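You operate a simulated robot arm through the tools that you are given. There is no shell and no other tool. Be economical: measure what you need, move in short steps, check, and stop when the job is done.

You are at the controls of a simulated two-armed robot. One attempt, no reset.

## Task
Brush board LOT 35's sheet flat, slide it in, air it dry at the rack vent and close the vent.
Fine: brush before it dries, with the blue wide brush, and put that back; close the vent once the sheet is dry; leave the other boards. Set down upright: blue wide brush. What is to be rubbed or washed off counts as gone when no trace of it is left.

The check looks at the end state, three seconds after you hand in, the way a careful person would. Anything else that was tipped, shoved, dropped, spilled or broken makes it a failure. Flat cloth is picked up by pressing the open fingertips on it (5 to 10 N) and closing them slowly along it; thin cloth reads only 2 to 8 mm in the jaws.

## Robot
Two 6-joint arms with two-finger parallel grippers on one trunk, on a base that drives. Base frame: it is fixed to the floor where the robot stands at the start and does not move with it; the origin is under the middle of the robot, x ahead of it, y to its left, z up. Readings come in mm, degrees, newtons and seconds.
The left shoulder is at the start at [60, 187, 1272], the right one opposite. With the tool pointing down near the work surface each hand reaches from about 100 to 560 mm from the robot's upright axis, wherever it stands, measured 20 degrees to its own side. Places, roughly: blue wide brush (12x5x16 cm) [700, 0, 900]; bottom rack board [800, 300, 600]; lower middle rack board [800, 300, 800]; rack vent slider [700, 400, 1300]; top rack board [800, 300, 1200]; upper middle rack board [600, 300, 1000]. Payload 1.57 kg a hand.
The TCP of each hand is the grasp point between the finger pads, 30 mm short of the fingertips. In the tool frame z runs along the fingers and y along their closing line. Largest opening 110 mm; finger width 24, thickness 12; the body of the gripper, 48 by 112 mm, starts 78 mm behind the TCP.
Orientation is that of the tool frame in the base frame, as a unit quaternion [x, y, z, w]. With the fingers straight down and closing along the base's y, the tool's x points along the base's -x, its y along +y and its z along -z.

## Interface
- The arms move only by the tool apply_moves. It takes "left_targets", "right_targets" or both (then of equal length, played together; a hand with none holds still); each is a list of rows, each a list of 7 numbers: the turn, a rotation vector about the tool's x, y, z in degrees, then the shift along the tool's x, y, z in mm, then the opening in per cent of the stroke, from 0 (shut) to 100 (fully open). In form: [[ax, ay, az, dx, dy, dz, hand], ...]. A call has 1 to 8 rows; each row shifts and turns the commanded pose from where the row before left it, along the tool's axes as they then stand. A row lasts 0.2 s, in which the tool goes at most 50 mm and 8.6 degrees; a call with a longer step from one row to the next is refused whole, and so is a gripper value outside its range. A pose out of reach is approached as far as the arm can. The call stops where the force on the tool passes 40 N (or 10 N more than at its start, if that is more) or the arm is blocked; 0.2 s more then pass. The fingers move at their own pace (about 153 mm/s each) and stop on an object; they squeeze with about 33 N. The grip force told is the motor's: it shows also when the fingers shut on nothing. Time passes only in rows, and 0.2 s behind the last, so rows that do not move let the fingers close. It gives the time, the measured TCP pose, the force on the tool (base axes), the opening and the grip force at its end, in the units of the frame above (readings bear some noise), with the torque about the TCP (base axes, N m) and any sound that the robot's microphone picked up.
- Cameras (640 x 400 px; columns grow to the right, rows downward): "scene" is now at [16.4, 19.8, 1815]; the picture's right is [0.25, -0.97, 0.00], its down [-0.71, -0.19, -0.68] and it looks along [0.66, 0.17, -0.73] (base axes); focal length 251 px, centre (320, 200). "left" rides on the left gripper at [70, -16, -141] in its tool frame; the picture's right is [0.23, 0.97, 0.00], its down [-0.86, 0.20, -0.48] and it looks along [-0.47, 0.11, 0.88] (tool axes); focal length 222 px, centre (320, 200). "right" rides on the right gripper at [70, 16, -141] in its tool frame; the picture's right is [-0.23, 0.97, 0.00], its down [-0.86, -0.20, -0.48] and it looks along [-0.47, -0.11, 0.88] (tool axes); focal length 222 px, centre (320, 200). There is no depth. A picture from a camera that has moved, and an enlarged one, comes with that camera's place and axes in the base frame and with its lens.
- snapshot(camera): a new picture of that camera. The clock stands still meanwhile.
- lift_body(by): slides the trunk up (or, below 0, down) by that many mm; the arms and the scene camera ride with it, the base frame stays. It gives what a move gives, with no picture.
- roll_base(legs): drives the robot by 1 to 6 legs, each [ahead, left, turn to the left] in mm, mm and degrees, along the robot's own axes; the way and the turn of a leg run together, so that a leg with both is an arc; at most 1500 mm and 180 degrees a leg. The arms and the cameras ride along, it lands a little off, and it stops where it bumps. It gives what a move gives.
- turn_head(pan, tilt): turns the head with the scene camera to pan (to the left, within 86 degrees either way) and tilt (down, from -29 to 69), counted from straight ahead of the robot. It gives what a move gives.
- enlarge(camera, box): a new picture of the part [left, top, right, bottom] of that camera's present view, enlarged. The clock stands still meanwhile.
- sign_off(): hands the job in; it is judged then, once.

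Go step by step. Nothing tells you exact positions but the pictures and the camera data: compare them with the known pose of the tool, close in by small moves and look again before you grip or let go. The budget is 120 turns and 92 pictures, counting those below and the enlarged ones. Unless the task says otherwise, let go and move clear before handing in, and close with one line.

The tools are called as a command line: name --argument value ..., lists and objects as JSON in quotes. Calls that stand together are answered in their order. apply_moves: Moves the arms, as the interface text tells. Its arguments: {"type":"object","properties":{"left_targets":{"type":"array","items":{"type":"array","items":{"type":"number"}}},"right_targets":{"type":"array","items":{"type":"array","items":{"type":"number"}}}},"required":[]} The other tools are called the same way: lift_body (by) slides the trunk up or down; roll_base (legs) drives the base; turn_head (pan, tilt) turns the head that bears the scene camera; snapshot (camera) takes a picture; enlarge (camera, box) takes an enlarged picture of a part of a camera's view; sign_off () hands the job in.

At the start:

```text
t: 0.0
left_ee_pos: [328.0, 283.5, 1438.1]
left_tcp_rot: [0.0, 1.0, 0.0, 0.0]
left_wrist_force: [0.5, -0.5, -0.2]
left_torque: [0.0, -0.02, 0.02]
left_finger_gap: 109.9
left_grasp_force: 0.0
right_ee_pos: [343.7, -4.7, 1437.9]
right_tcp_rot: [0.0, 1.0, 0.0, 0.0]
right_wrist_force: [-0.1, 0.5, 0.0]
right_torque: [0.0, -0.01, -0.06]
right_finger_gap: 110.0
right_grasp_force: 0.2
trunk travel left (down, up): [-900.0, 90.0]
robot x, y, heading: [1.9, 0.5, 0.2]
head pan, tilt: [14.7, 47.2]
```

scene: 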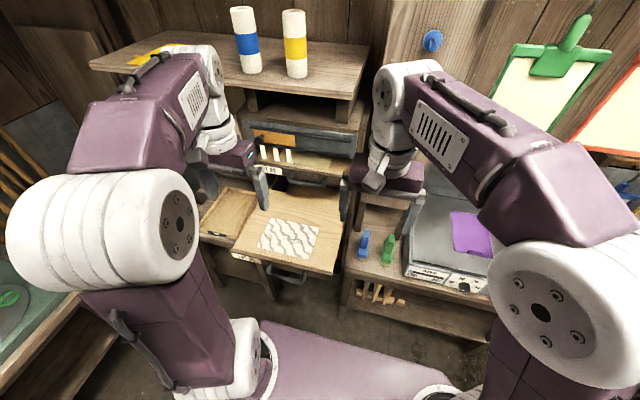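
right: 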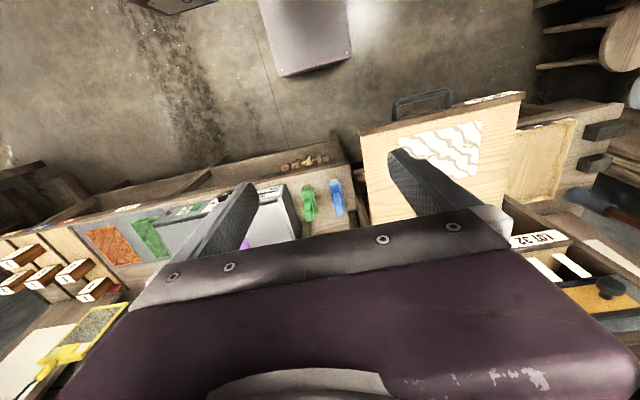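
left: 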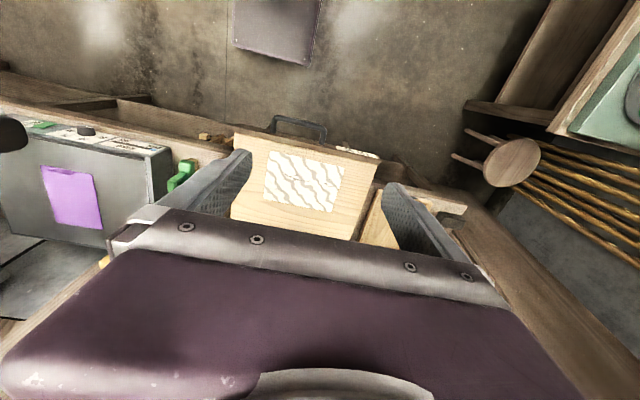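

I see a rack with several boards, one pulled out with a wrinkled sheet on it, and small blue and green brushes to the right of it. I'll look closer before moving.

enlarge --camera "scene" --box '[180, 90, 360, 300]'

enlarge --camera "scene" --box '[330, 180, 510, 310]'

enlarge --camera "right" --box '[240, 80, 640, 330]'

```text
1.90 times, centred on (270, 195) of scene
camera zoom: at [16.4, 19.8, 1815.0], right [0.25, -0.97, 0.0], down [-0.71, -0.19, -0.68], along [0.66, 0.17, -0.73], focal length 478 px, centre (415, 210)
```

zoom: 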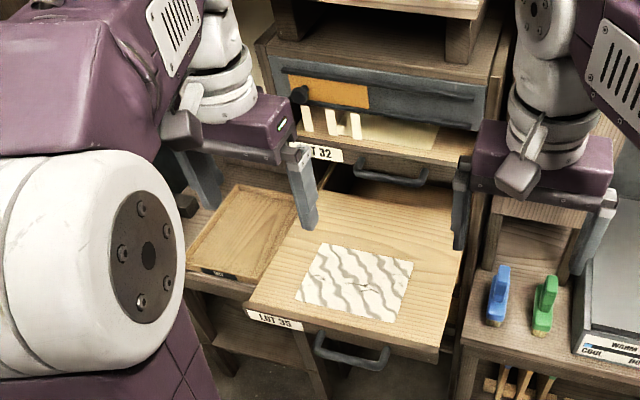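

```text
3.08 times, centred on (420, 245) of scene
camera zoom: at [16.4, 19.8, 1815.0], right [0.25, -0.97, 0.0], down [-0.71, -0.19, -0.68], along [0.66, 0.17, -0.73], focal length 771 px, centre (12, 62)
```

zoom: 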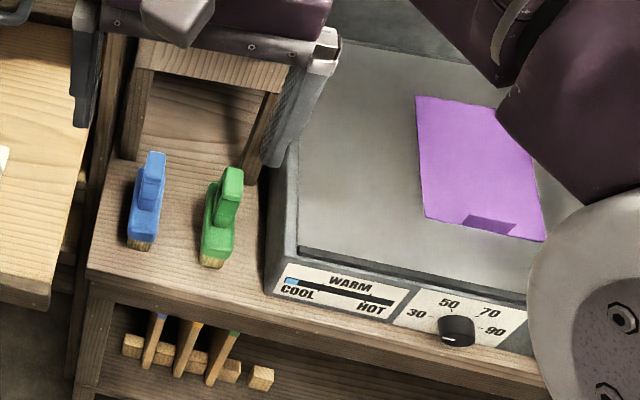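

```text
1.60 times, centred on (440, 205) of right
camera zoom: at [273.2, 12.1, 1578.6], right [0.23, 0.97, 0.0], down [0.86, -0.2, 0.48], along [0.47, -0.11, -0.88], focal length 355 px, centre (128, 192)
```

zoom: 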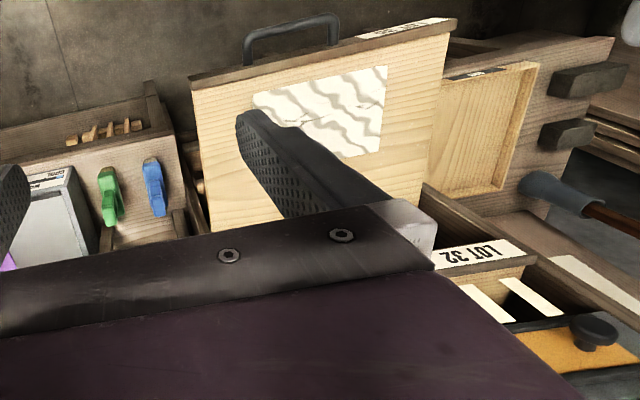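

Board LOT 35 is the pulled-out one (roughly x 490, y 270, z 1060), and the blue brush stands on the right bench (about [640, -15]). I'll shift the robot right for a clearer view of both.

roll_base --legs '[[0, -280, 0]]'

turn_head --pan 42 --tilt 40

snapshot --camera "scene"

```text
t: 2.0
left_ee_pos: [328.9, 5.8, 1438.0]
left_tcp_rot: [-0.001, 1.0, -0.001, 0.0]
left_wrist_force: [-0.2, -0.1, 0.7]
left_torque: [-0.07, -0.02, -0.02]
left_finger_gap: 110.0
left_grasp_force: 0.1
right_ee_pos: [343.0, -283.0, 1437.3]
right_tcp_rot: [-0.001, 1.0, -0.001, 0.0]
right_wrist_force: [0.1, -0.6, 0.6]
right_torque: [-0.03, -0.02, 0.03]
right_finger_gap: 110.0
right_grasp_force: 0.3
trunk travel left (down, up): [-900.0, 90.0]
robot x, y, heading: [-0.2, -279.7, 0.0]
head pan, tilt: [14.7, 47.2]
```

```text
t: 2.9
left_ee_pos: [328.5, 0.1, 1438.3]
left_tcp_rot: [0.0, 1.0, 0.001, 0.0]
left_wrist_force: [-0.1, -0.5, 0.7]
left_torque: [0.03, -0.01, -0.04]
left_finger_gap: 110.0
left_grasp_force: 0.0
right_ee_pos: [341.7, -287.4, 1437.9]
right_tcp_rot: [-0.001, 1.0, 0.0, 0.0]
right_wrist_force: [0.0, -0.4, 0.4]
right_torque: [0.0, -0.01, 0.0]
right_finger_gap: 110.0
right_grasp_force: 0.1
trunk travel left (down, up): [-900.0, 90.0]
robot x, y, heading: [0.9, -286.8, 0.4]
head pan, tilt: [42.0, 40.0]
```

```text
85 pictures are left
camera scene: at [2.8, -226.9, 1825.4], right [0.67, -0.74, 0.0], down [-0.48, -0.43, -0.77], along [0.57, 0.51, -0.64], focal length 251 px, centre (320, 200)
```

scene: 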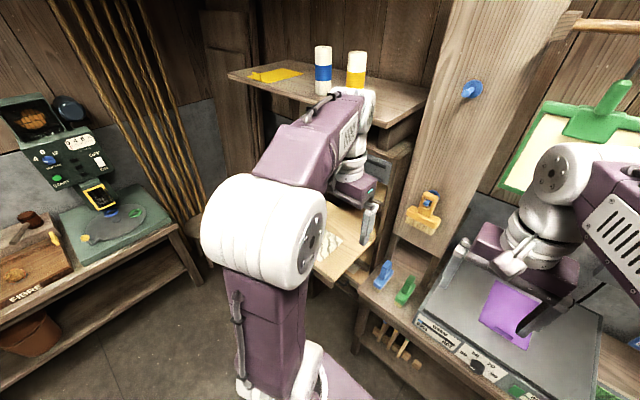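

The left arm hides the rack from here. I'll drive to face the rack centrally from farther back.

roll_base --legs '[[-250, 560, 0]]'

turn_head --pan 0 --tilt 35

snapshot --camera "scene"

```text
t: 6.3
left_ee_pos: [78.7, 554.3, 1437.9]
left_tcp_rot: [-0.001, 1.0, 0.001, 0.001]
left_wrist_force: [0.4, -0.1, -0.2]
left_torque: [0.05, 0.04, 0.04]
left_finger_gap: 110.0
left_grasp_force: 0.0
right_ee_pos: [92.9, 264.5, 1437.7]
right_tcp_rot: [-0.001, 1.0, 0.001, 0.0]
right_wrist_force: [-0.2, -0.2, 0.4]
right_torque: [0.01, 0.01, 0.0]
right_finger_gap: 109.8
right_grasp_force: 0.0
trunk travel left (down, up): [-900.0, 90.0]
robot x, y, heading: [-250.2, 267.0, 0.0]
head pan, tilt: [42.0, 40.0]
```

```text
t: 7.4
left_ee_pos: [76.9, 555.6, 1437.8]
left_tcp_rot: [-0.002, 1.0, 0.0, 0.0]
left_wrist_force: [0.0, -0.4, 0.0]
left_torque: [0.03, 0.03, 0.0]
left_finger_gap: 109.7
left_grasp_force: 0.1
right_ee_pos: [92.9, 267.3, 1437.4]
right_tcp_rot: [-0.001, 1.0, 0.0, 0.0]
right_wrist_force: [-0.5, -0.5, 0.2]
right_torque: [0.01, -0.01, 0.0]
right_finger_gap: 110.3
right_grasp_force: 0.1
trunk travel left (down, up): [-900.0, 90.0]
robot x, y, heading: [-250.8, 268.6, 0.1]
head pan, tilt: [0.0, 35.0]
```

```text
84 pictures are left
camera scene: at [-223.1, 270.0, 1832.9], right [0.0, -1.0, 0.0], down [-0.57, 0.0, -0.82], along [0.82, 0.0, -0.57], focal length 251 px, centre (320, 200)
```

scene: 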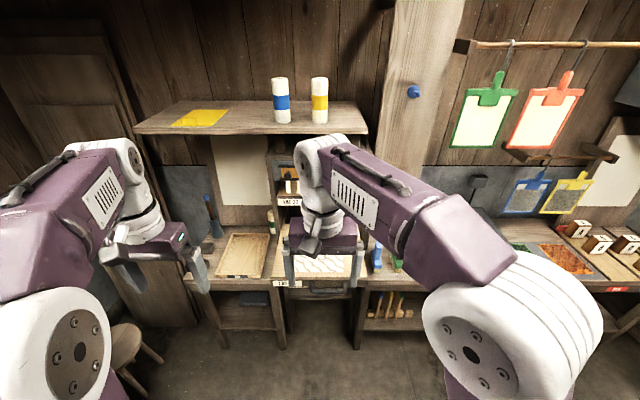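

The right hand hangs in front of the rack; I'll move it outward and look again.

apply_moves --right_targets '[[0, 0, 0, 0, -45, 0, 100], [0, 0, 0, 0, -45, 0, 100], [0, 0, 0, 0, -45, 0, 100], [0, 0, 0, 0, -45, 0, 100], [0, 0, 0, 0, -45, 0, 100]]'

snapshot --camera "scene"

enlarge --camera "scene" --box '[210, 130, 380, 300]'

```text
t: 8.6
left_ee_pos: [77.2, 553.9, 1438.5]
left_tcp_rot: [-0.002, 1.0, 0.001, 0.0]
left_wrist_force: [0.5, 0.0, 0.4]
left_torque: [0.02, 0.02, 0.0]
left_finger_gap: 109.9
left_grasp_force: 0.1
right_ee_pos: [93.7, 40.0, 1437.9]
right_tcp_rot: [-0.003, 1.0, 0.0, 0.0]
right_wrist_force: [-0.9, 0.7, 0.6]
right_torque: [0.03, 0.01, 0.04]
right_finger_gap: 109.8
right_grasp_force: 0.0
trunk travel left (down, up): [-900.0, 90.0]
robot x, y, heading: [-248.9, 269.0, -0.0]
head pan, tilt: [0.0, 35.0]
```

```text
83 pictures are left
camera scene: at [-223.1, 267.3, 1832.9], right [0.0, -1.0, 0.0], down [-0.57, 0.0, -0.82], along [0.82, 0.0, -0.57], focal length 251 px, centre (320, 200)
```

scene: 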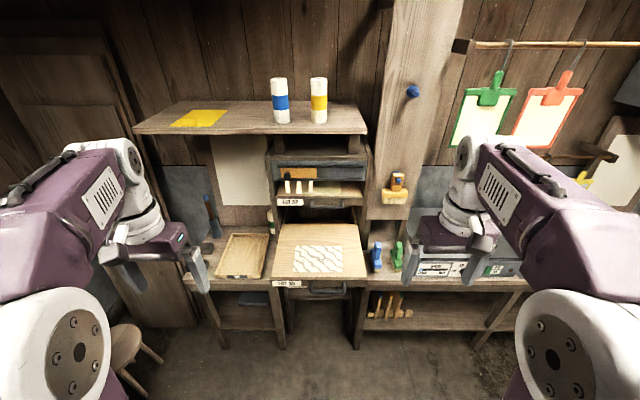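

```text
2.35 times, centred on (295, 215) of scene
camera zoom: at [-223.1, 267.3, 1832.9], right [0.0, -1.0, 0.0], down [-0.57, 0.0, -0.82], along [0.82, 0.0, -0.57], focal length 590 px, centre (379, 165)
```

zoom: 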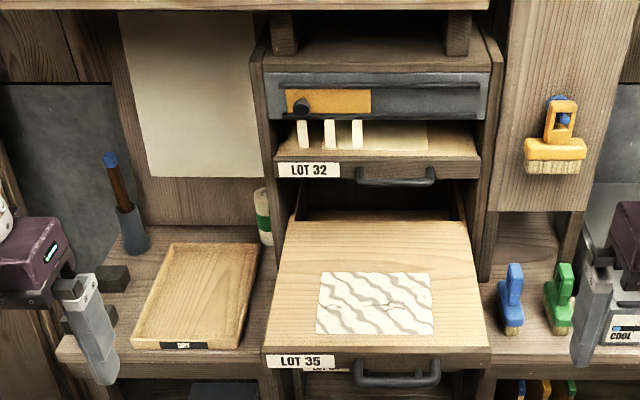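

Clear view now: LOT 35 board at z≈1020, sheet about x 440–590, y 170–378; blue brush about [665,-15], base z≈817, top ≈970; vent knob about [650,397,1348]. A yellow brush hangs above the blue one, so I'll approach tilted. Driving in.

roll_base --legs '[[0, -119, 0], [380, 0, 0]]'

apply_moves --right_targets '[[0, -8, 0, 0, 0, 0, 75], [0, -8, 0, 0, 0, 0, 75], [0, -8, 0, 0, 0, 0, 75], [0, -8, 0, 0, 0, 0, 75], [0, -8, 0, 0, 0, 0, 75]]'

snapshot --camera "right"

snapshot --camera "scene"

```text
t: 11.8
left_ee_pos: [447.1, 440.6, 1438.0]
left_tcp_rot: [-0.008, 1.0, 0.0, 0.001]
left_wrist_force: [-1.2, -0.1, 1.2]
left_torque: [-0.05, -0.03, -0.05]
left_finger_gap: 110.2
left_grasp_force: 0.0
right_ee_pos: [470.9, -72.6, 1440.6]
right_tcp_rot: [-0.007, 1.0, 0.0, 0.0]
right_wrist_force: [0.2, -0.1, 0.4]
right_torque: [0.02, -0.02, -0.03]
right_finger_gap: 109.8
right_grasp_force: 0.2
trunk travel left (down, up): [-900.0, 90.0]
robot x, y, heading: [124.0, 154.2, 0.9]
head pan, tilt: [0.0, 35.0]
```

```text
t: 13.0
left_ee_pos: [449.9, 440.3, 1438.0]
left_tcp_rot: [-0.008, 1.0, 0.0, -0.001]
left_wrist_force: [-0.8, 0.6, 0.2]
left_torque: [-0.03, 0.0, -0.03]
left_finger_gap: 109.8
left_grasp_force: 0.0
right_ee_pos: [531.8, -90.3, 1437.4]
right_tcp_rot: [-0.007, 0.94, 0.002, 0.342]
right_wrist_force: [-0.6, -0.9, -0.1]
right_torque: [0.01, -0.02, 0.0]
right_finger_gap: 82.7
right_grasp_force: 0.0
right hand out of reach, approached as far as the arm can: row 3, 4, 5
trunk travel left (down, up): [-900.0, 90.0]
robot x, y, heading: [127.8, 152.8, 0.8]
head pan, tilt: [0.0, 35.0]
```

```text
81 pictures are left
camera right: at [386.6, -74.4, 1500.1], right [0.16, 0.98, 0.15], down [0.35, -0.19, 0.92], along [0.92, -0.1, -0.37], focal length 222 px, centre (320, 200)
```

right: 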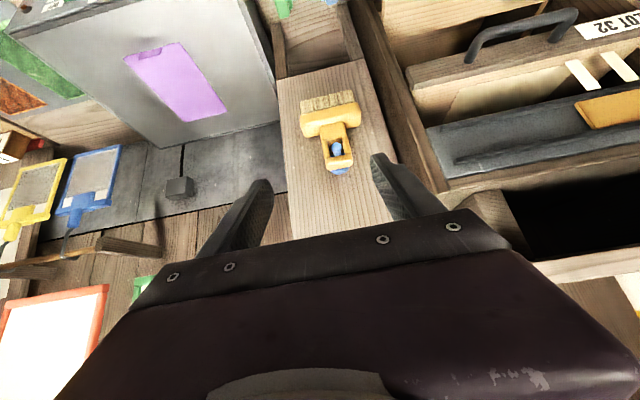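

```text
80 pictures are left
camera scene: at [152.4, 151.0, 1832.9], right [0.01, -1.0, 0.0], down [-0.57, -0.01, -0.82], along [0.82, 0.01, -0.57], focal length 251 px, centre (320, 200)
```

scene: 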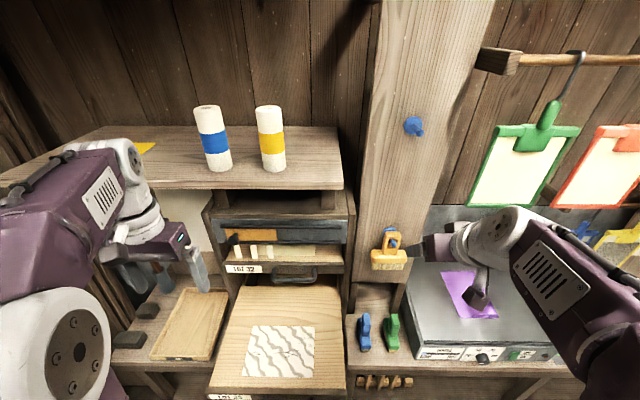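

The brush stands free below the hanging yellow one. I'll lower the tilted right hand in front of it and look again.

apply_moves --right_targets '[[0, 0, 0, 30.9, 0, 36.8, 75], [0, 0, 0, 30.9, 0, 36.8, 75], [0, 0, 0, 30.9, 0, 36.8, 75], [0, 0, 0, 30.9, 0, 36.8, 75], [0, 0, 0, 30.9, 0, 36.8, 75], [0, 0, 0, 30.9, 0, 36.8, 75], [0, 0, 0, 30.9, 0, 36.8, 75]]'

snapshot --camera "right"

enlarge --camera "scene" --box '[330, 200, 450, 400]'

```text
t: 14.6
left_ee_pos: [452.0, 439.2, 1438.4]
left_tcp_rot: [-0.008, 1.0, 0.001, -0.001]
left_wrist_force: [0.6, 0.0, 0.4]
left_torque: [0.0, 0.0, -0.02]
left_finger_gap: 109.7
left_grasp_force: 0.0
right_ee_pos: [580.2, -113.4, 1161.4]
right_tcp_rot: [-0.005, 0.941, 0.012, 0.337]
right_wrist_force: [-0.2, -0.1, 0.4]
right_torque: [0.0, 0.0, 0.03]
right_finger_gap: 82.7
right_grasp_force: 0.1
right hand out of reach, approached as far as the arm can: row 4, 5, 6, 7
trunk travel left (down, up): [-900.0, 90.0]
robot x, y, heading: [125.0, 153.7, 0.9]
head pan, tilt: [0.0, 35.0]
```

```text
79 pictures are left
camera right: at [437.0, -100.6, 1225.7], right [0.16, 0.97, 0.16], down [0.36, -0.21, 0.91], along [0.92, -0.09, -0.38], focal length 222 px, centre (320, 200)
```

right: 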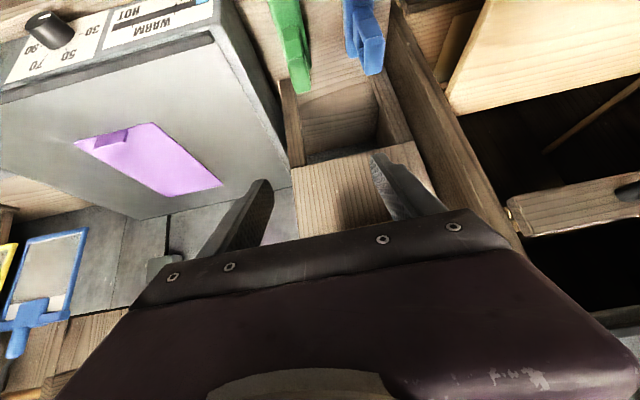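

```text
2.00 times, centred on (390, 300) of scene
camera zoom: at [154.2, 150.3, 1832.9], right [0.01, -1.0, 0.0], down [-0.57, -0.01, -0.82], along [0.82, 0.01, -0.57], focal length 501 px, centre (180, 0)
```

zoom: 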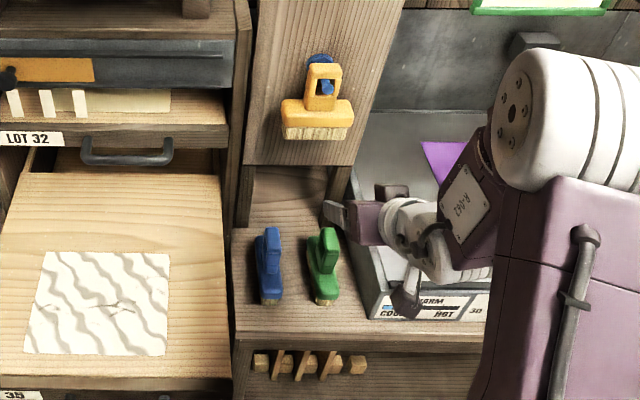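

The hand was too close to the trunk for this tilt. I'll back the robot up ~130 mm and then move the hand forward to just in front of the brush.

roll_base --legs '[[-130, 0, 0]]'

apply_moves --right_targets '[[0, 0, 0, -28.7, 15, 24.1, 75], [0, 0, 0, -28.7, 15, 24.1, 75], [0, 0, 0, -28.7, 15, 24.1, 75], [0, 0, 0, -28.7, 15, 24.1, 75], [0, 0, 0, 25.7, 0, 30.6, 75], [0, 0, 0, 25.7, 0, 30.6, 75]]'

snapshot --camera "right"

enlarge --camera "scene" --box '[300, 160, 480, 340]'

```text
t: 15.9
left_ee_pos: [324.4, 436.2, 1437.1]
left_tcp_rot: [-0.006, 1.0, -0.001, -0.002]
left_wrist_force: [0.6, 0.0, -0.6]
left_torque: [0.0, 0.01, 0.03]
left_finger_gap: 109.9
left_grasp_force: 0.0
right_ee_pos: [453.3, -114.2, 1160.5]
right_tcp_rot: [-0.005, 0.942, 0.013, 0.337]
right_wrist_force: [-0.2, -0.7, -1.0]
right_torque: [0.01, -0.04, 0.0]
right_finger_gap: 82.3
right_grasp_force: 0.0
trunk travel left (down, up): [-900.0, 90.0]
robot x, y, heading: [-8.1, 149.3, 0.9]
head pan, tilt: [0.0, 35.0]
```

```text
t: 17.3
left_ee_pos: [320.4, 436.5, 1438.3]
left_tcp_rot: [-0.006, 1.0, 0.001, 0.0]
left_wrist_force: [0.0, -0.1, 1.0]
left_torque: [0.01, -0.01, 0.0]
left_finger_gap: 110.2
left_grasp_force: 0.1
right_ee_pos: [601.1, -55.0, 1082.0]
right_tcp_rot: [-0.007, 0.942, 0.018, 0.336]
right_wrist_force: [0.0, -0.5, 0.5]
right_torque: [0.01, -0.01, 0.0]
right_finger_gap: 82.2
right_grasp_force: 0.2
right hand out of reach, approached as far as the arm can: row 6
trunk travel left (down, up): [-900.0, 90.0]
robot x, y, heading: [-6.1, 147.4, 0.5]
head pan, tilt: [0.0, 35.0]
```

```text
77 pictures are left
camera right: at [457.1, -44.4, 1146.8], right [0.15, 0.97, 0.17], down [0.36, -0.22, 0.91], along [0.92, -0.08, -0.39], focal length 222 px, centre (320, 200)
```

right: 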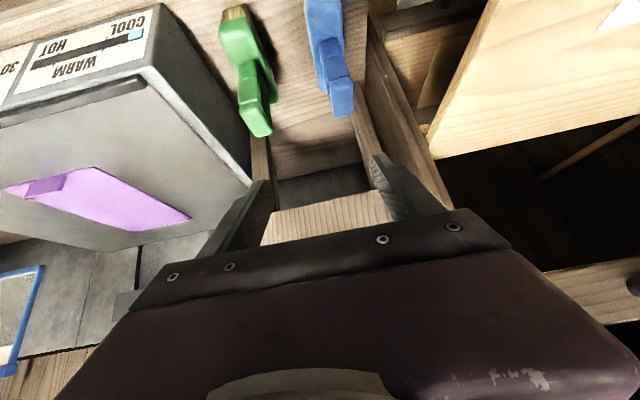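

```text
2.22 times, centred on (390, 250) of scene
camera zoom: at [22.8, 148.1, 1832.9], right [0.01, -1.0, 0.0], down [-0.57, -0.01, -0.82], along [0.82, 0.01, -0.57], focal length 557 px, centre (164, 89)
```

zoom: 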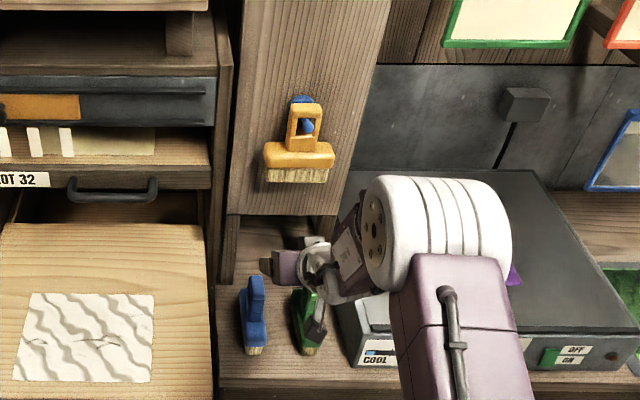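

The hand reaches fine but the arm is near a limit there; lowering the trunk should help. I'll pull the hand back clear of the brushes, line it up on y≈-15, then lower the trunk.

apply_moves --right_targets '[[0, 0, 0, 30.7, 13.3, -25.7, 75], [0, 0, 0, 30.7, 13.3, -25.7, 75], [0, 0, 0, 30.7, 13.3, -25.7, 75]]'

lift_body --by -150

snapshot --camera "right"

snapshot --camera "scene"

```text
t: 18.1
left_ee_pos: [320.2, 440.3, 1437.7]
left_tcp_rot: [-0.006, 1.0, 0.001, 0.0]
left_wrist_force: [0.4, -0.2, 0.4]
left_torque: [-0.02, -0.02, 0.01]
left_finger_gap: 109.9
left_grasp_force: 0.1
right_ee_pos: [495.3, -66.5, 1101.8]
right_tcp_rot: [-0.001, 0.943, 0.03, 0.331]
right_wrist_force: [0.0, 0.7, 1.2]
right_torque: [0.01, -0.01, -0.05]
right_finger_gap: 82.5
right_grasp_force: 0.2
right hand out of reach, approached as far as the arm can: row 1, 2, 3
trunk travel left (down, up): [-900.0, 90.0]
robot x, y, heading: [-5.5, 150.9, 0.7]
head pan, tilt: [0.0, 35.0]
```

```text
t: 19.9
left_ee_pos: [320.4, 438.3, 1287.6]
left_tcp_rot: [-0.005, 1.0, -0.001, 0.0]
left_wrist_force: [-0.5, -1.1, -0.4]
left_torque: [-0.01, 0.0, 0.0]
left_finger_gap: 109.9
left_grasp_force: 0.0
right_ee_pos: [495.6, -67.6, 950.9]
right_tcp_rot: [-0.002, 0.943, 0.032, 0.33]
right_wrist_force: [0.2, 0.3, 0.5]
right_torque: [-0.04, -0.01, 0.02]
right_finger_gap: 82.5
right_grasp_force: 0.0
trunk travel left (down, up): [-750.0, 240.0]
robot x, y, heading: [-5.5, 150.1, 0.9]
head pan, tilt: [0.0, 35.0]
```

```text
75 pictures are left
camera right: at [352.1, -57.7, 1019.2], right [0.16, 0.97, 0.2], down [0.37, -0.24, 0.9], along [0.91, -0.07, -0.4], focal length 222 px, centre (320, 200)
```

right: 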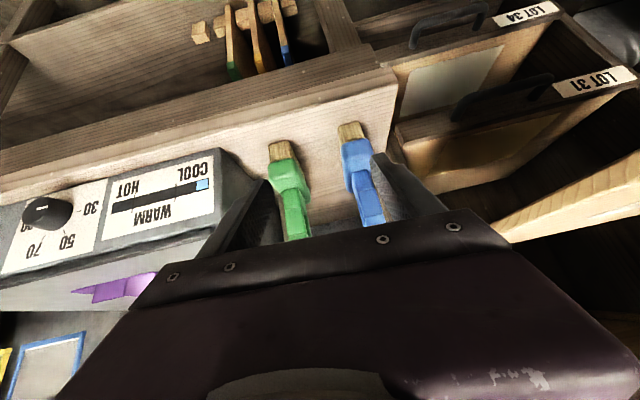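

```text
74 pictures are left
camera scene: at [22.0, 149.7, 1682.9], right [0.01, -1.0, 0.0], down [-0.57, -0.01, -0.82], along [0.82, 0.01, -0.57], focal length 251 px, centre (320, 200)
```

scene: 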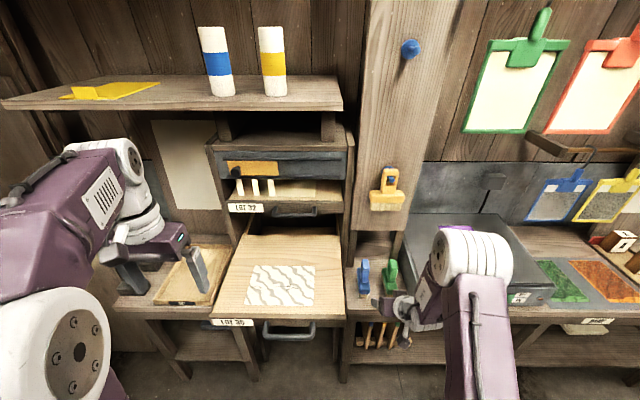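

The brush's bristle foot is at about [605,-19,817]. I'll try shifting the hand left to y≈-17 now that the trunk is lower.

apply_moves --right_targets '[[0, 0, 0, -10, 12.5, 8, 75], [0, 0, 0, -10, 12.5, 8, 75], [0, 0, 0, -10, 12.5, 8, 75], [0, 0, 0, -10, 12.5, 8, 75]]'

snapshot --camera "right"

```text
t: 20.9
left_ee_pos: [321.3, 437.8, 1287.1]
left_tcp_rot: [-0.007, 1.0, 0.0, -0.001]
left_wrist_force: [0.6, 0.0, 0.9]
left_torque: [0.01, 0.02, 0.0]
left_finger_gap: 109.8
left_grasp_force: 0.1
right_ee_pos: [553.4, -38.6, 960.0]
right_tcp_rot: [-0.004, 0.944, 0.036, 0.328]
right_wrist_force: [-0.2, 0.3, -0.9]
right_torque: [0.03, 0.0, 0.0]
right_finger_gap: 82.8
right_grasp_force: 0.0
right hand out of reach, approached as far as the arm can: row 2, 3, 4
trunk travel left (down, up): [-750.0, 240.0]
robot x, y, heading: [-6.9, 149.6, 0.6]
head pan, tilt: [0.0, 35.0]
```

```text
73 pictures are left
camera right: at [410.2, -30.4, 1028.7], right [0.15, 0.97, 0.2], down [0.38, -0.25, 0.89], along [0.91, -0.06, -0.4], focal length 222 px, centre (320, 200)
```

right: 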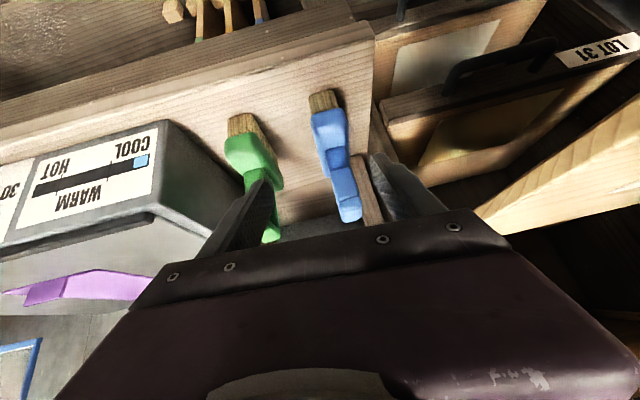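

The 40° tilt strains the wrist; 20° is enough to clear the hanging brush. I'll reduce the tilt, correct a small roll error and centre on y≈-18.

apply_moves --right_targets '[[1.3, 6.6, -0.3, 0, 0, 0, 75], [1.3, 6.6, -0.3, 0, 0, 0, 75], [1.3, 6.6, -0.3, 0, 0, 0, 75], [0, 0, 0, 0, 10, 0, 75], [0, 0, 0, 0, 10, 0, 75]]'

snapshot --camera "right"

enlarge --camera "scene" --box '[330, 150, 450, 330]'

```text
t: 22.1
left_ee_pos: [319.4, 437.9, 1287.3]
left_tcp_rot: [-0.007, 1.0, 0.0, 0.0]
left_wrist_force: [0.0, 0.3, 0.2]
left_torque: [-0.03, -0.01, 0.01]
left_finger_gap: 109.9
left_grasp_force: 0.1
right_ee_pos: [562.0, 4.0, 966.5]
right_tcp_rot: [-0.024, 0.968, 0.084, 0.235]
right_wrist_force: [-0.6, 0.1, 0.3]
right_torque: [0.01, -0.01, -0.02]
right_finger_gap: 82.6
right_grasp_force: 0.1
right hand out of reach, approached as far as the arm can: row 2, 3, 4, 5
trunk travel left (down, up): [-750.0, 240.0]
robot x, y, heading: [-1.7, 150.2, 0.9]
head pan, tilt: [0.0, 35.0]
```

```text
72 pictures are left
camera right: at [434.5, -4.9, 1059.9], right [0.12, 0.96, 0.25], down [0.56, -0.27, 0.78], along [0.82, 0.05, -0.57], focal length 222 px, centre (320, 200)
```

right: 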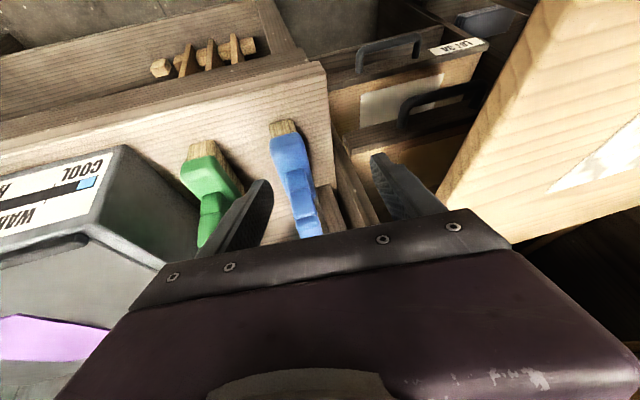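

```text
2.22 times, centred on (390, 240) of scene
camera zoom: at [22.2, 149.8, 1682.9], right [0.01, -1.0, 0.0], down [-0.57, -0.01, -0.82], along [0.82, 0.01, -0.57], focal length 557 px, centre (164, 111)
```

zoom: 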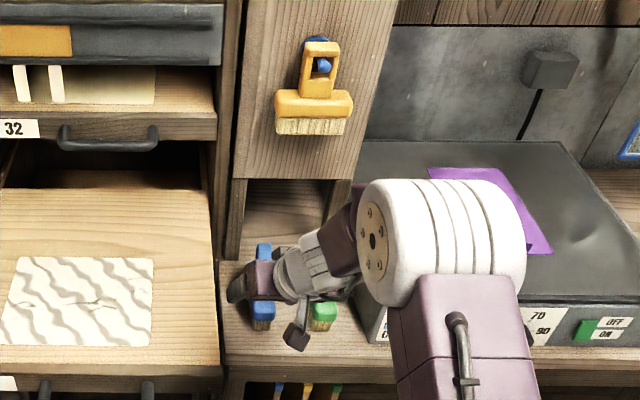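

The arm has wandered into an awkward elbow-out posture. I'll retreat up and back, return to straight-down, and re-approach from a better base position.

apply_moves --right_targets '[[0, 0, 0, 13, -8, -40, 75], [0, 0, 0, 13, -8, -40, 75], [0, 0, 0, 13, -8, -40, 75], [0, 0, 0, 13, -8, -40, 75]]'

apply_moves --right_targets '[[2.4, 6.8, 0.7, 0, -15, 0, 75], [2.4, 6.8, 0.7, 0, -15, 0, 75], [2.4, 6.8, 0.7, 0, -15, 0, 75], [2.4, 6.8, 0.7, 0, -15, 0, 75], [0, 0, 0, 0, -15, -30, 75], [0, 0, 0, 0, -15, -30, 75]]'

snapshot --camera "scene"

```text
t: 23.1
left_ee_pos: [318.6, 436.9, 1288.2]
left_tcp_rot: [-0.006, 1.0, 0.0, 0.001]
left_wrist_force: [-0.2, 0.2, -0.1]
left_torque: [0.01, -0.01, -0.02]
left_finger_gap: 109.9
left_grasp_force: 0.0
right_ee_pos: [459.0, -40.1, 1080.4]
right_tcp_rot: [-0.016, 0.984, 0.043, 0.171]
right_wrist_force: [-0.4, 0.3, -0.2]
right_torque: [0.03, -0.01, 0.01]
right_finger_gap: 82.4
right_grasp_force: 0.0
right hand out of reach, approached as far as the arm can: row 1
trunk travel left (down, up): [-750.0, 240.0]
robot x, y, heading: [-2.1, 149.4, 0.9]
head pan, tilt: [0.0, 35.0]
```

```text
t: 24.5
left_ee_pos: [319.7, 438.3, 1286.9]
left_tcp_rot: [-0.006, 1.0, 0.001, -0.001]
left_wrist_force: [0.1, -1.2, -0.3]
left_torque: [-0.02, 0.02, -0.02]
left_finger_gap: 109.7
left_grasp_force: 0.0
right_ee_pos: [469.2, -127.0, 1134.1]
right_tcp_rot: [0.012, 0.997, -0.039, -0.065]
right_wrist_force: [-0.9, -0.5, 0.1]
right_torque: [0.01, -0.01, -0.03]
right_finger_gap: 82.5
right_grasp_force: 0.1
trunk travel left (down, up): [-750.0, 240.0]
robot x, y, heading: [-6.2, 147.3, 0.5]
head pan, tilt: [0.0, 35.0]
```

```text
70 pictures are left
camera scene: at [21.4, 149.2, 1682.9], right [0.01, -1.0, 0.0], down [-0.57, -0.01, -0.82], along [0.82, 0.01, -0.57], focal length 251 px, centre (320, 200)
```

scene: 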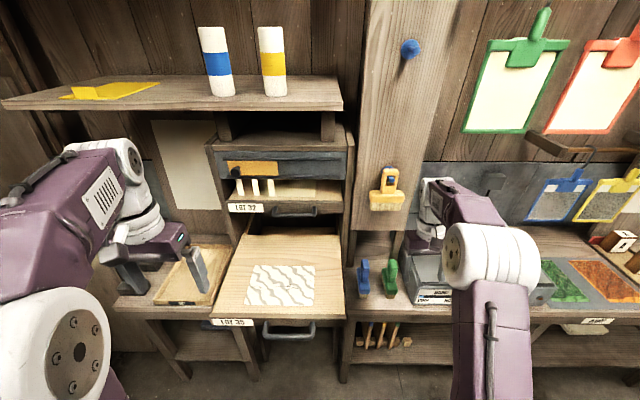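

Posture is better now. I'll straighten the tool, retract the hand, raise the trunk a bit, and drive so the brush is about 500 mm ahead, 20° to the right.

apply_moves --right_targets '[[-1.5, -2.5, -0.5, 35, 10, 0, 75], [-1.5, -2.5, -0.5, 35, 10, 0, 75], [-1.5, -2.5, -0.5, 35, 10, 0, 75], [0, 0, 0, 35, 10, 0, 75]]'

lift_body --by 100

roll_base --legs '[[160, 35, 0]]'

snapshot --camera "right"

```text
t: 25.5
left_ee_pos: [318.2, 439.7, 1288.5]
left_tcp_rot: [-0.006, 1.0, 0.0, 0.0]
left_wrist_force: [-1.1, 0.1, 0.5]
left_torque: [0.0, 0.04, -0.01]
left_finger_gap: 110.0
left_grasp_force: 0.0
right_ee_pos: [328.5, -82.7, 1140.1]
right_tcp_rot: [-0.002, 1.0, 0.0, 0.002]
right_wrist_force: [-0.3, -0.8, -0.3]
right_torque: [0.0, -0.01, -0.02]
right_finger_gap: 82.3
right_grasp_force: 0.0
trunk travel left (down, up): [-750.0, 240.0]
robot x, y, heading: [-4.4, 151.5, 0.9]
head pan, tilt: [0.0, 35.0]
```

```text
t: 26.8
left_ee_pos: [320.2, 439.1, 1388.0]
left_tcp_rot: [-0.007, 1.0, 0.0, 0.0]
left_wrist_force: [0.2, 0.7, -0.4]
left_torque: [-0.02, 0.03, 0.03]
left_finger_gap: 110.1
left_grasp_force: 0.1
right_ee_pos: [330.6, -85.4, 1239.7]
right_tcp_rot: [-0.002, 1.0, 0.001, 0.0]
right_wrist_force: [0.6, 0.9, -1.3]
right_torque: [-0.01, -0.01, 0.01]
right_finger_gap: 82.5
right_grasp_force: 0.0
trunk travel left (down, up): [-850.0, 140.0]
robot x, y, heading: [-8.1, 154.1, 0.6]
head pan, tilt: [0.0, 35.0]
```

```text
t: 28.2
left_ee_pos: [478.7, 473.2, 1389.1]
left_tcp_rot: [-0.006, 1.0, 0.0, 0.002]
left_wrist_force: [-0.7, 0.6, 0.3]
left_torque: [0.0, 0.03, 0.02]
left_finger_gap: 110.1
left_grasp_force: 0.0
right_ee_pos: [489.3, -48.3, 1241.4]
right_tcp_rot: [-0.001, 1.0, 0.0, 0.001]
right_wrist_force: [-0.1, -0.2, -0.3]
right_torque: [0.04, -0.04, 0.0]
right_finger_gap: 82.7
right_grasp_force: 0.1
trunk travel left (down, up): [-850.0, 140.0]
robot x, y, heading: [152.0, 185.6, 0.9]
head pan, tilt: [0.0, 35.0]
```

```text
69 pictures are left
camera right: at [418.7, -31.9, 1381.8], right [0.22, 0.97, 0.0], down [0.85, -0.2, 0.48], along [0.47, -0.1, -0.88], focal length 222 px, centre (320, 200)
```

right: 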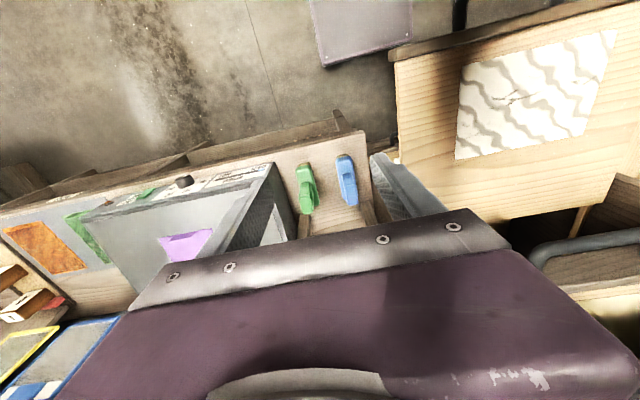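

Brush sits at y≈-13, handle top near x 660. Now a slight 14° tilt and descend toward it.

apply_moves --right_targets '[[0, -7, 0, 0, 0, 0, 75], [0, -7, 0, 0, 0, 0, 75], [0, 0, 0, -13, 7, 38, 75], [0, 0, 0, -13, 7, 38, 75], [0, 0, 0, -13, 7, 38, 75], [0, 0, 0, -13, 7, 38, 75], [0, 0, 0, -13, 7, 38, 75]]'

snapshot --camera "right"

snapshot --camera "scene"

```text
t: 29.8
left_ee_pos: [485.1, 475.2, 1386.8]
left_tcp_rot: [-0.006, 1.0, 0.0, -0.001]
left_wrist_force: [0.4, 0.9, -0.2]
left_torque: [0.01, -0.01, 0.0]
left_finger_gap: 110.0
left_grasp_force: 0.0
right_ee_pos: [601.1, -10.5, 1070.0]
right_tcp_rot: [-0.001, 0.992, 0.001, 0.123]
right_wrist_force: [0.2, 0.0, -0.1]
right_torque: [0.01, 0.0, 0.03]
right_finger_gap: 82.4
right_grasp_force: 0.0
trunk travel left (down, up): [-850.0, 140.0]
robot x, y, heading: [156.5, 186.8, 0.7]
head pan, tilt: [0.0, 35.0]
```

```text
68 pictures are left
camera right: at [499.7, 7.0, 1190.3], right [0.22, 0.97, 0.06], down [0.71, -0.2, 0.67], along [0.66, -0.11, -0.74], focal length 222 px, centre (320, 200)
```

right: 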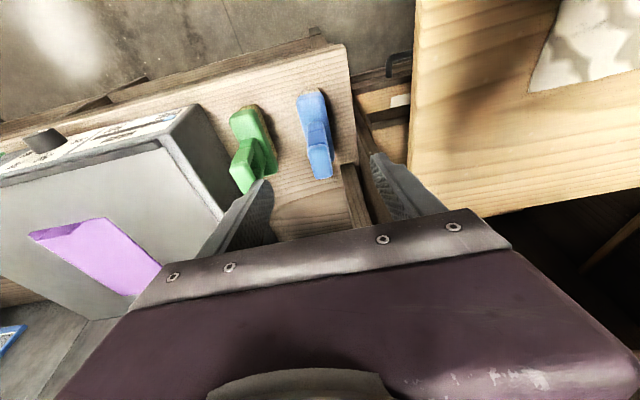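

```text
67 pictures are left
camera scene: at [188.1, 186.4, 1782.9], right [0.01, -1.0, 0.0], down [-0.58, -0.01, -0.82], along [0.82, 0.01, -0.58], focal length 251 px, centre (320, 200)
```

scene: 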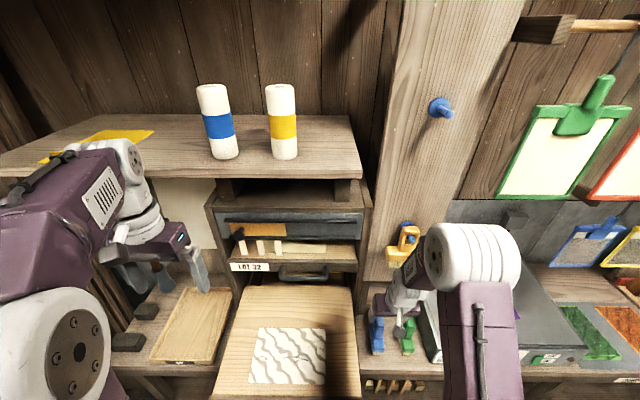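

Reached cleanly. A close look at the brush before descending.

enlarge --camera "right" --box '[200, 60, 440, 260]'

enlarge --camera "scene" --box '[330, 220, 470, 380]'

```text
2.00 times, centred on (320, 160) of right
camera zoom: at [499.7, 7.0, 1190.3], right [0.22, 0.97, 0.06], down [0.71, -0.2, 0.67], along [0.66, -0.11, -0.74], focal length 444 px, centre (320, 280)
```

zoom: 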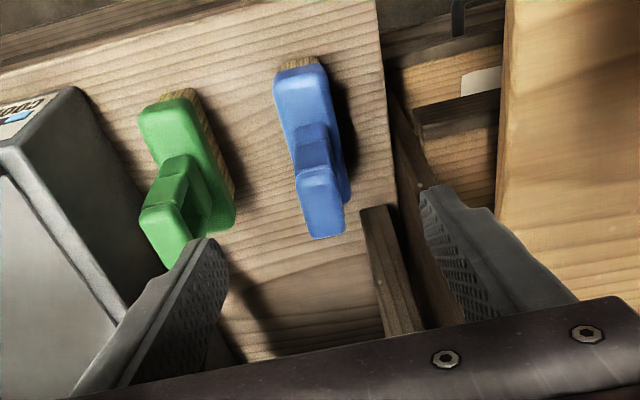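

```text
2.50 times, centred on (400, 300) of scene
camera zoom: at [188.1, 186.4, 1782.9], right [0.01, -1.0, 0.0], down [-0.58, -0.01, -0.82], along [0.82, 0.01, -0.58], focal length 627 px, centre (120, -50)
```

zoom: 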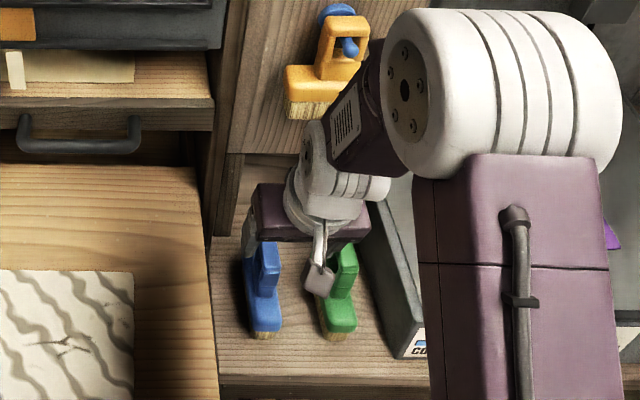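

Handle is about 50 mm along x (≈632–684), y≈-12. I'll descend straddling it to TCP ≈[655,-12,925].

apply_moves --right_targets '[[0, 0, 0, 10.4, -0.7, 41.2, 75], [0, 0, 0, 10.4, -0.7, 41.2, 75], [0, 0, 0, -12.6, 0, 23.8, 75], [0, 0, 0, -12.6, 0, 23.8, 75], [0, 0, 0, -12.6, 0, 23.8, 75]]'

snapshot --camera "right"

enlarge --camera "scene" --box '[330, 220, 470, 380]'

```text
t: 31.0
left_ee_pos: [483.0, 474.7, 1388.0]
left_tcp_rot: [-0.007, 1.0, -0.001, 0.0]
left_wrist_force: [0.7, 0.2, -0.7]
left_torque: [-0.02, 0.03, -0.03]
left_finger_gap: 110.3
left_grasp_force: 0.0
right_ee_pos: [646.0, -9.7, 939.6]
right_tcp_rot: [-0.001, 0.992, 0.004, 0.125]
right_wrist_force: [-0.7, -0.4, 0.4]
right_torque: [0.01, -0.01, -0.01]
right_finger_gap: 82.6
right_grasp_force: 0.1
right hand out of reach, approached as far as the arm can: row 2, 5
trunk travel left (down, up): [-850.0, 140.0]
robot x, y, heading: [156.0, 185.4, 0.7]
head pan, tilt: [0.0, 35.0]
```

```text
64 pictures are left
camera right: at [543.4, 4.7, 1058.8], right [0.22, 0.97, 0.06], down [0.71, -0.2, 0.67], along [0.67, -0.1, -0.74], focal length 222 px, centre (320, 200)
```

right: 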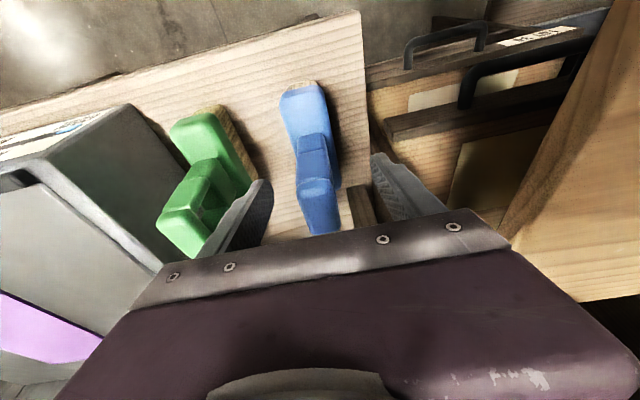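

```text
2.50 times, centred on (400, 300) of scene
camera zoom: at [185.2, 186.2, 1782.9], right [0.01, -1.0, 0.0], down [-0.57, -0.01, -0.82], along [0.82, 0.01, -0.57], focal length 627 px, centre (120, -50)
```

zoom: 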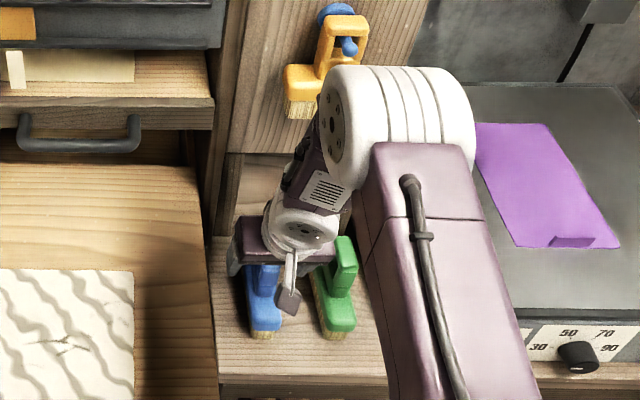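

TCP is at the handle's top edge (top z≈945). I'll lower the trunk 20 mm, then close.

lift_body --by -20

apply_moves --right_targets '[[0, 0, 0, 0, 0, 0, 40], [0, 0, 0, 0, 0, 0, 20], [0, 0, 0, 0, 0, 0, 0], [0, 0, 0, 0, 0, 0, 0]]'

snapshot --camera "right"

```text
t: 31.7
left_ee_pos: [481.6, 474.4, 1366.9]
left_tcp_rot: [-0.006, 1.0, 0.0, 0.001]
left_wrist_force: [0.3, -1.6, -0.9]
left_torque: [-0.01, 0.0, 0.05]
left_finger_gap: 110.1
left_grasp_force: 0.0
right_ee_pos: [645.8, -11.3, 919.7]
right_tcp_rot: [-0.002, 0.992, 0.005, 0.125]
right_wrist_force: [0.1, -0.8, -0.7]
right_torque: [0.03, 0.02, -0.04]
right_finger_gap: 82.5
right_grasp_force: 0.0
trunk travel left (down, up): [-830.0, 160.0]
robot x, y, heading: [158.0, 185.1, 0.7]
head pan, tilt: [0.0, 35.0]
```

```text
t: 32.7
left_ee_pos: [481.9, 475.8, 1368.2]
left_tcp_rot: [-0.007, 1.0, 0.0, 0.001]
left_wrist_force: [0.3, -1.2, 1.0]
left_torque: [0.01, -0.01, -0.02]
left_finger_gap: 109.8
left_grasp_force: 0.1
right_ee_pos: [646.0, -10.0, 919.9]
right_tcp_rot: [-0.001, 0.992, 0.004, 0.125]
right_wrist_force: [1.3, 0.4, 2.0]
right_torque: [0.1, -0.28, 0.07]
right_finger_gap: 26.0
right_grasp_force: 32.7
trunk travel left (down, up): [-830.0, 160.0]
robot x, y, heading: [159.8, 187.3, 0.8]
head pan, tilt: [0.0, 35.0]
```

```text
62 pictures are left
camera right: at [542.9, 5.0, 1039.3], right [0.21, 0.97, 0.06], down [0.71, -0.2, 0.67], along [0.67, -0.1, -0.74], focal length 222 px, centre (320, 200)
```

right: 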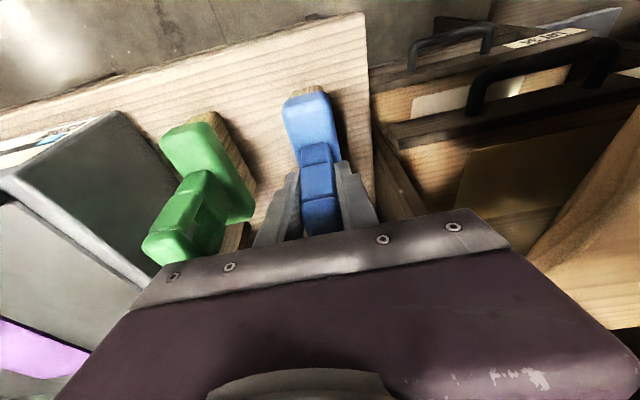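

The brush is gripped (26 mm handle). I'll raise it 40 mm off the bench, back away, then look.

lift_body --by 40

roll_base --legs '[[-120, 0, 0]]'

lift_body --by 110

snapshot --camera "scene"

```text
t: 33.5
left_ee_pos: [483.6, 474.1, 1407.9]
left_tcp_rot: [-0.006, 1.0, 0.0, 0.0]
left_wrist_force: [-0.1, -0.1, -0.2]
left_torque: [0.01, 0.02, -0.01]
left_finger_gap: 109.8
left_grasp_force: 0.1
right_ee_pos: [646.2, -10.3, 960.7]
right_tcp_rot: [-0.003, 0.992, 0.005, 0.125]
right_wrist_force: [-0.1, -0.2, -1.7]
right_torque: [0.0, 0.02, 0.01]
right_finger_gap: 25.8
right_grasp_force: 32.7
trunk travel left (down, up): [-870.0, 120.0]
robot x, y, heading: [154.9, 190.7, 0.6]
head pan, tilt: [0.0, 35.0]
```

```text
t: 34.8
left_ee_pos: [367.7, 473.8, 1406.3]
left_tcp_rot: [-0.007, 1.0, -0.001, -0.003]
left_wrist_force: [0.2, -0.5, 0.1]
left_torque: [0.01, -0.03, 0.01]
left_finger_gap: 109.8
left_grasp_force: 0.1
right_ee_pos: [532.0, -11.5, 958.2]
right_tcp_rot: [-0.003, 0.992, 0.005, 0.124]
right_wrist_force: [0.3, 0.2, -0.7]
right_torque: [-0.03, 0.04, 0.04]
right_finger_gap: 25.9
right_grasp_force: 33.0
trunk travel left (down, up): [-870.0, 120.0]
robot x, y, heading: [35.7, 186.0, 0.8]
head pan, tilt: [0.0, 35.0]
```

```text
t: 36.2
left_ee_pos: [364.5, 473.9, 1518.0]
left_tcp_rot: [-0.007, 1.0, 0.0, 0.0]
left_wrist_force: [-0.2, 0.2, 1.2]
left_torque: [0.01, 0.0, 0.01]
left_finger_gap: 110.0
left_grasp_force: 0.0
right_ee_pos: [528.8, -11.8, 1070.3]
right_tcp_rot: [-0.003, 0.992, 0.005, 0.125]
right_wrist_force: [-0.2, 0.6, -1.8]
right_torque: [0.02, 0.04, 0.02]
right_finger_gap: 25.8
right_grasp_force: 32.6
trunk travel left (down, up): [-980.0, 10.0]
robot x, y, heading: [35.8, 188.0, 1.1]
head pan, tilt: [0.0, 35.0]
```

```text
61 pictures are left
camera scene: at [66.9, 184.5, 1912.9], right [0.01, -1.0, 0.0], down [-0.57, -0.01, -0.82], along [0.82, 0.01, -0.57], focal length 251 px, centre (320, 200)
```

scene: 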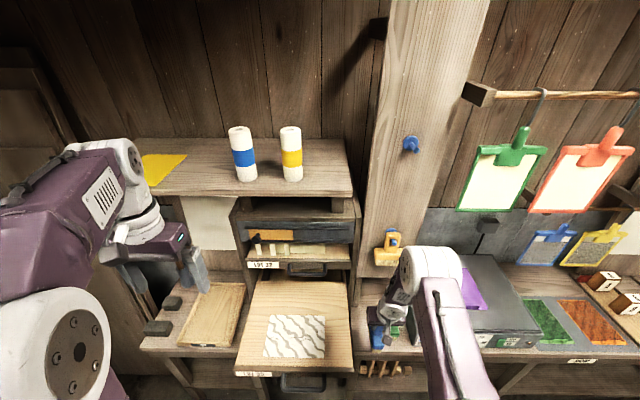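

Brush is held upright. I'll raise the hand to z≈1200 and drive left so the sheet is in the right arm's working area.

apply_moves --right_targets '[[0, 0, 0, 2, 0, -33.4, 0], [0, 0, 0, 2, 0, -33.4, 0], [0, 0, 0, 2, 0, -33.4, 0], [0, 0, 0, 2, 0, -33.4, 0]]'

roll_base --legs '[[30, 160, 0]]'

snapshot --camera "scene"

snapshot --camera "right"

```text
t: 37.2
left_ee_pos: [363.6, 473.9, 1517.0]
left_tcp_rot: [-0.008, 1.0, 0.001, 0.0]
left_wrist_force: [0.9, -0.1, 0.2]
left_torque: [0.0, 0.0, -0.03]
left_finger_gap: 110.1
left_grasp_force: 0.0
right_ee_pos: [487.9, -11.3, 1194.9]
right_tcp_rot: [-0.004, 0.992, 0.009, 0.127]
right_wrist_force: [-0.1, 0.4, -0.9]
right_torque: [0.01, 0.03, 0.0]
right_finger_gap: 25.9
right_grasp_force: 33.0
trunk travel left (down, up): [-980.0, 10.0]
robot x, y, heading: [42.0, 182.5, 0.8]
head pan, tilt: [0.0, 35.0]
```

```text
t: 38.6
left_ee_pos: [392.1, 626.3, 1519.3]
left_tcp_rot: [-0.008, 1.0, 0.002, -0.001]
left_wrist_force: [-0.7, -0.2, 1.1]
left_torque: [0.05, -0.05, -0.01]
left_finger_gap: 110.2
left_grasp_force: 0.1
right_ee_pos: [515.6, 140.7, 1195.4]
right_tcp_rot: [-0.004, 0.992, 0.011, 0.129]
right_wrist_force: [0.0, 0.3, -2.6]
right_torque: [0.04, 0.0, -0.02]
right_finger_gap: 25.7
right_grasp_force: 33.2
trunk travel left (down, up): [-980.0, 10.0]
robot x, y, heading: [69.4, 340.4, 1.1]
head pan, tilt: [0.0, 35.0]
```

```text
60 pictures are left
camera scene: at [95.0, 334.9, 1912.9], right [0.02, -1.0, 0.0], down [-0.57, -0.01, -0.82], along [0.82, 0.01, -0.57], focal length 251 px, centre (320, 200)
```

scene: 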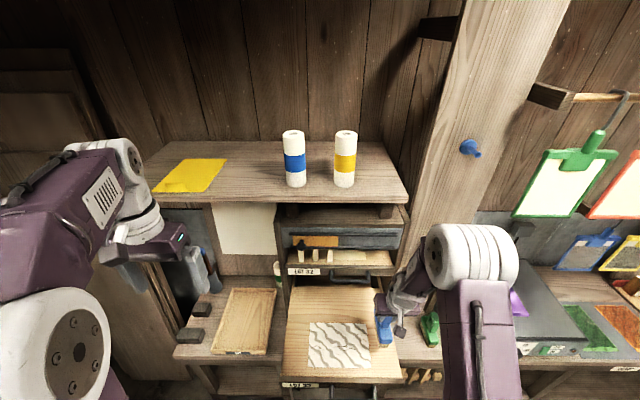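

```text
59 pictures are left
camera right: at [412.9, 154.3, 1313.6], right [0.21, 0.97, 0.08], down [0.71, -0.21, 0.68], along [0.67, -0.09, -0.73], focal length 222 px, centre (320, 200)
```

right: 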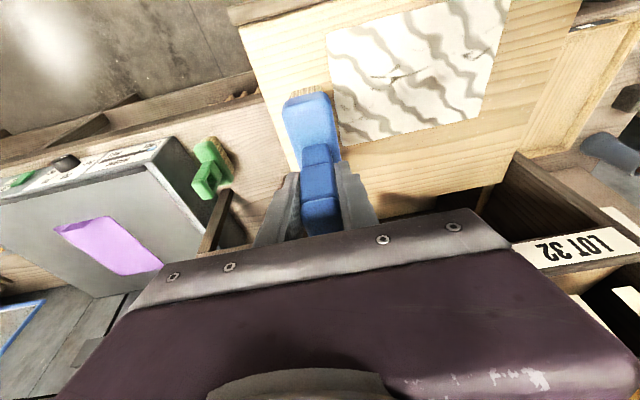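

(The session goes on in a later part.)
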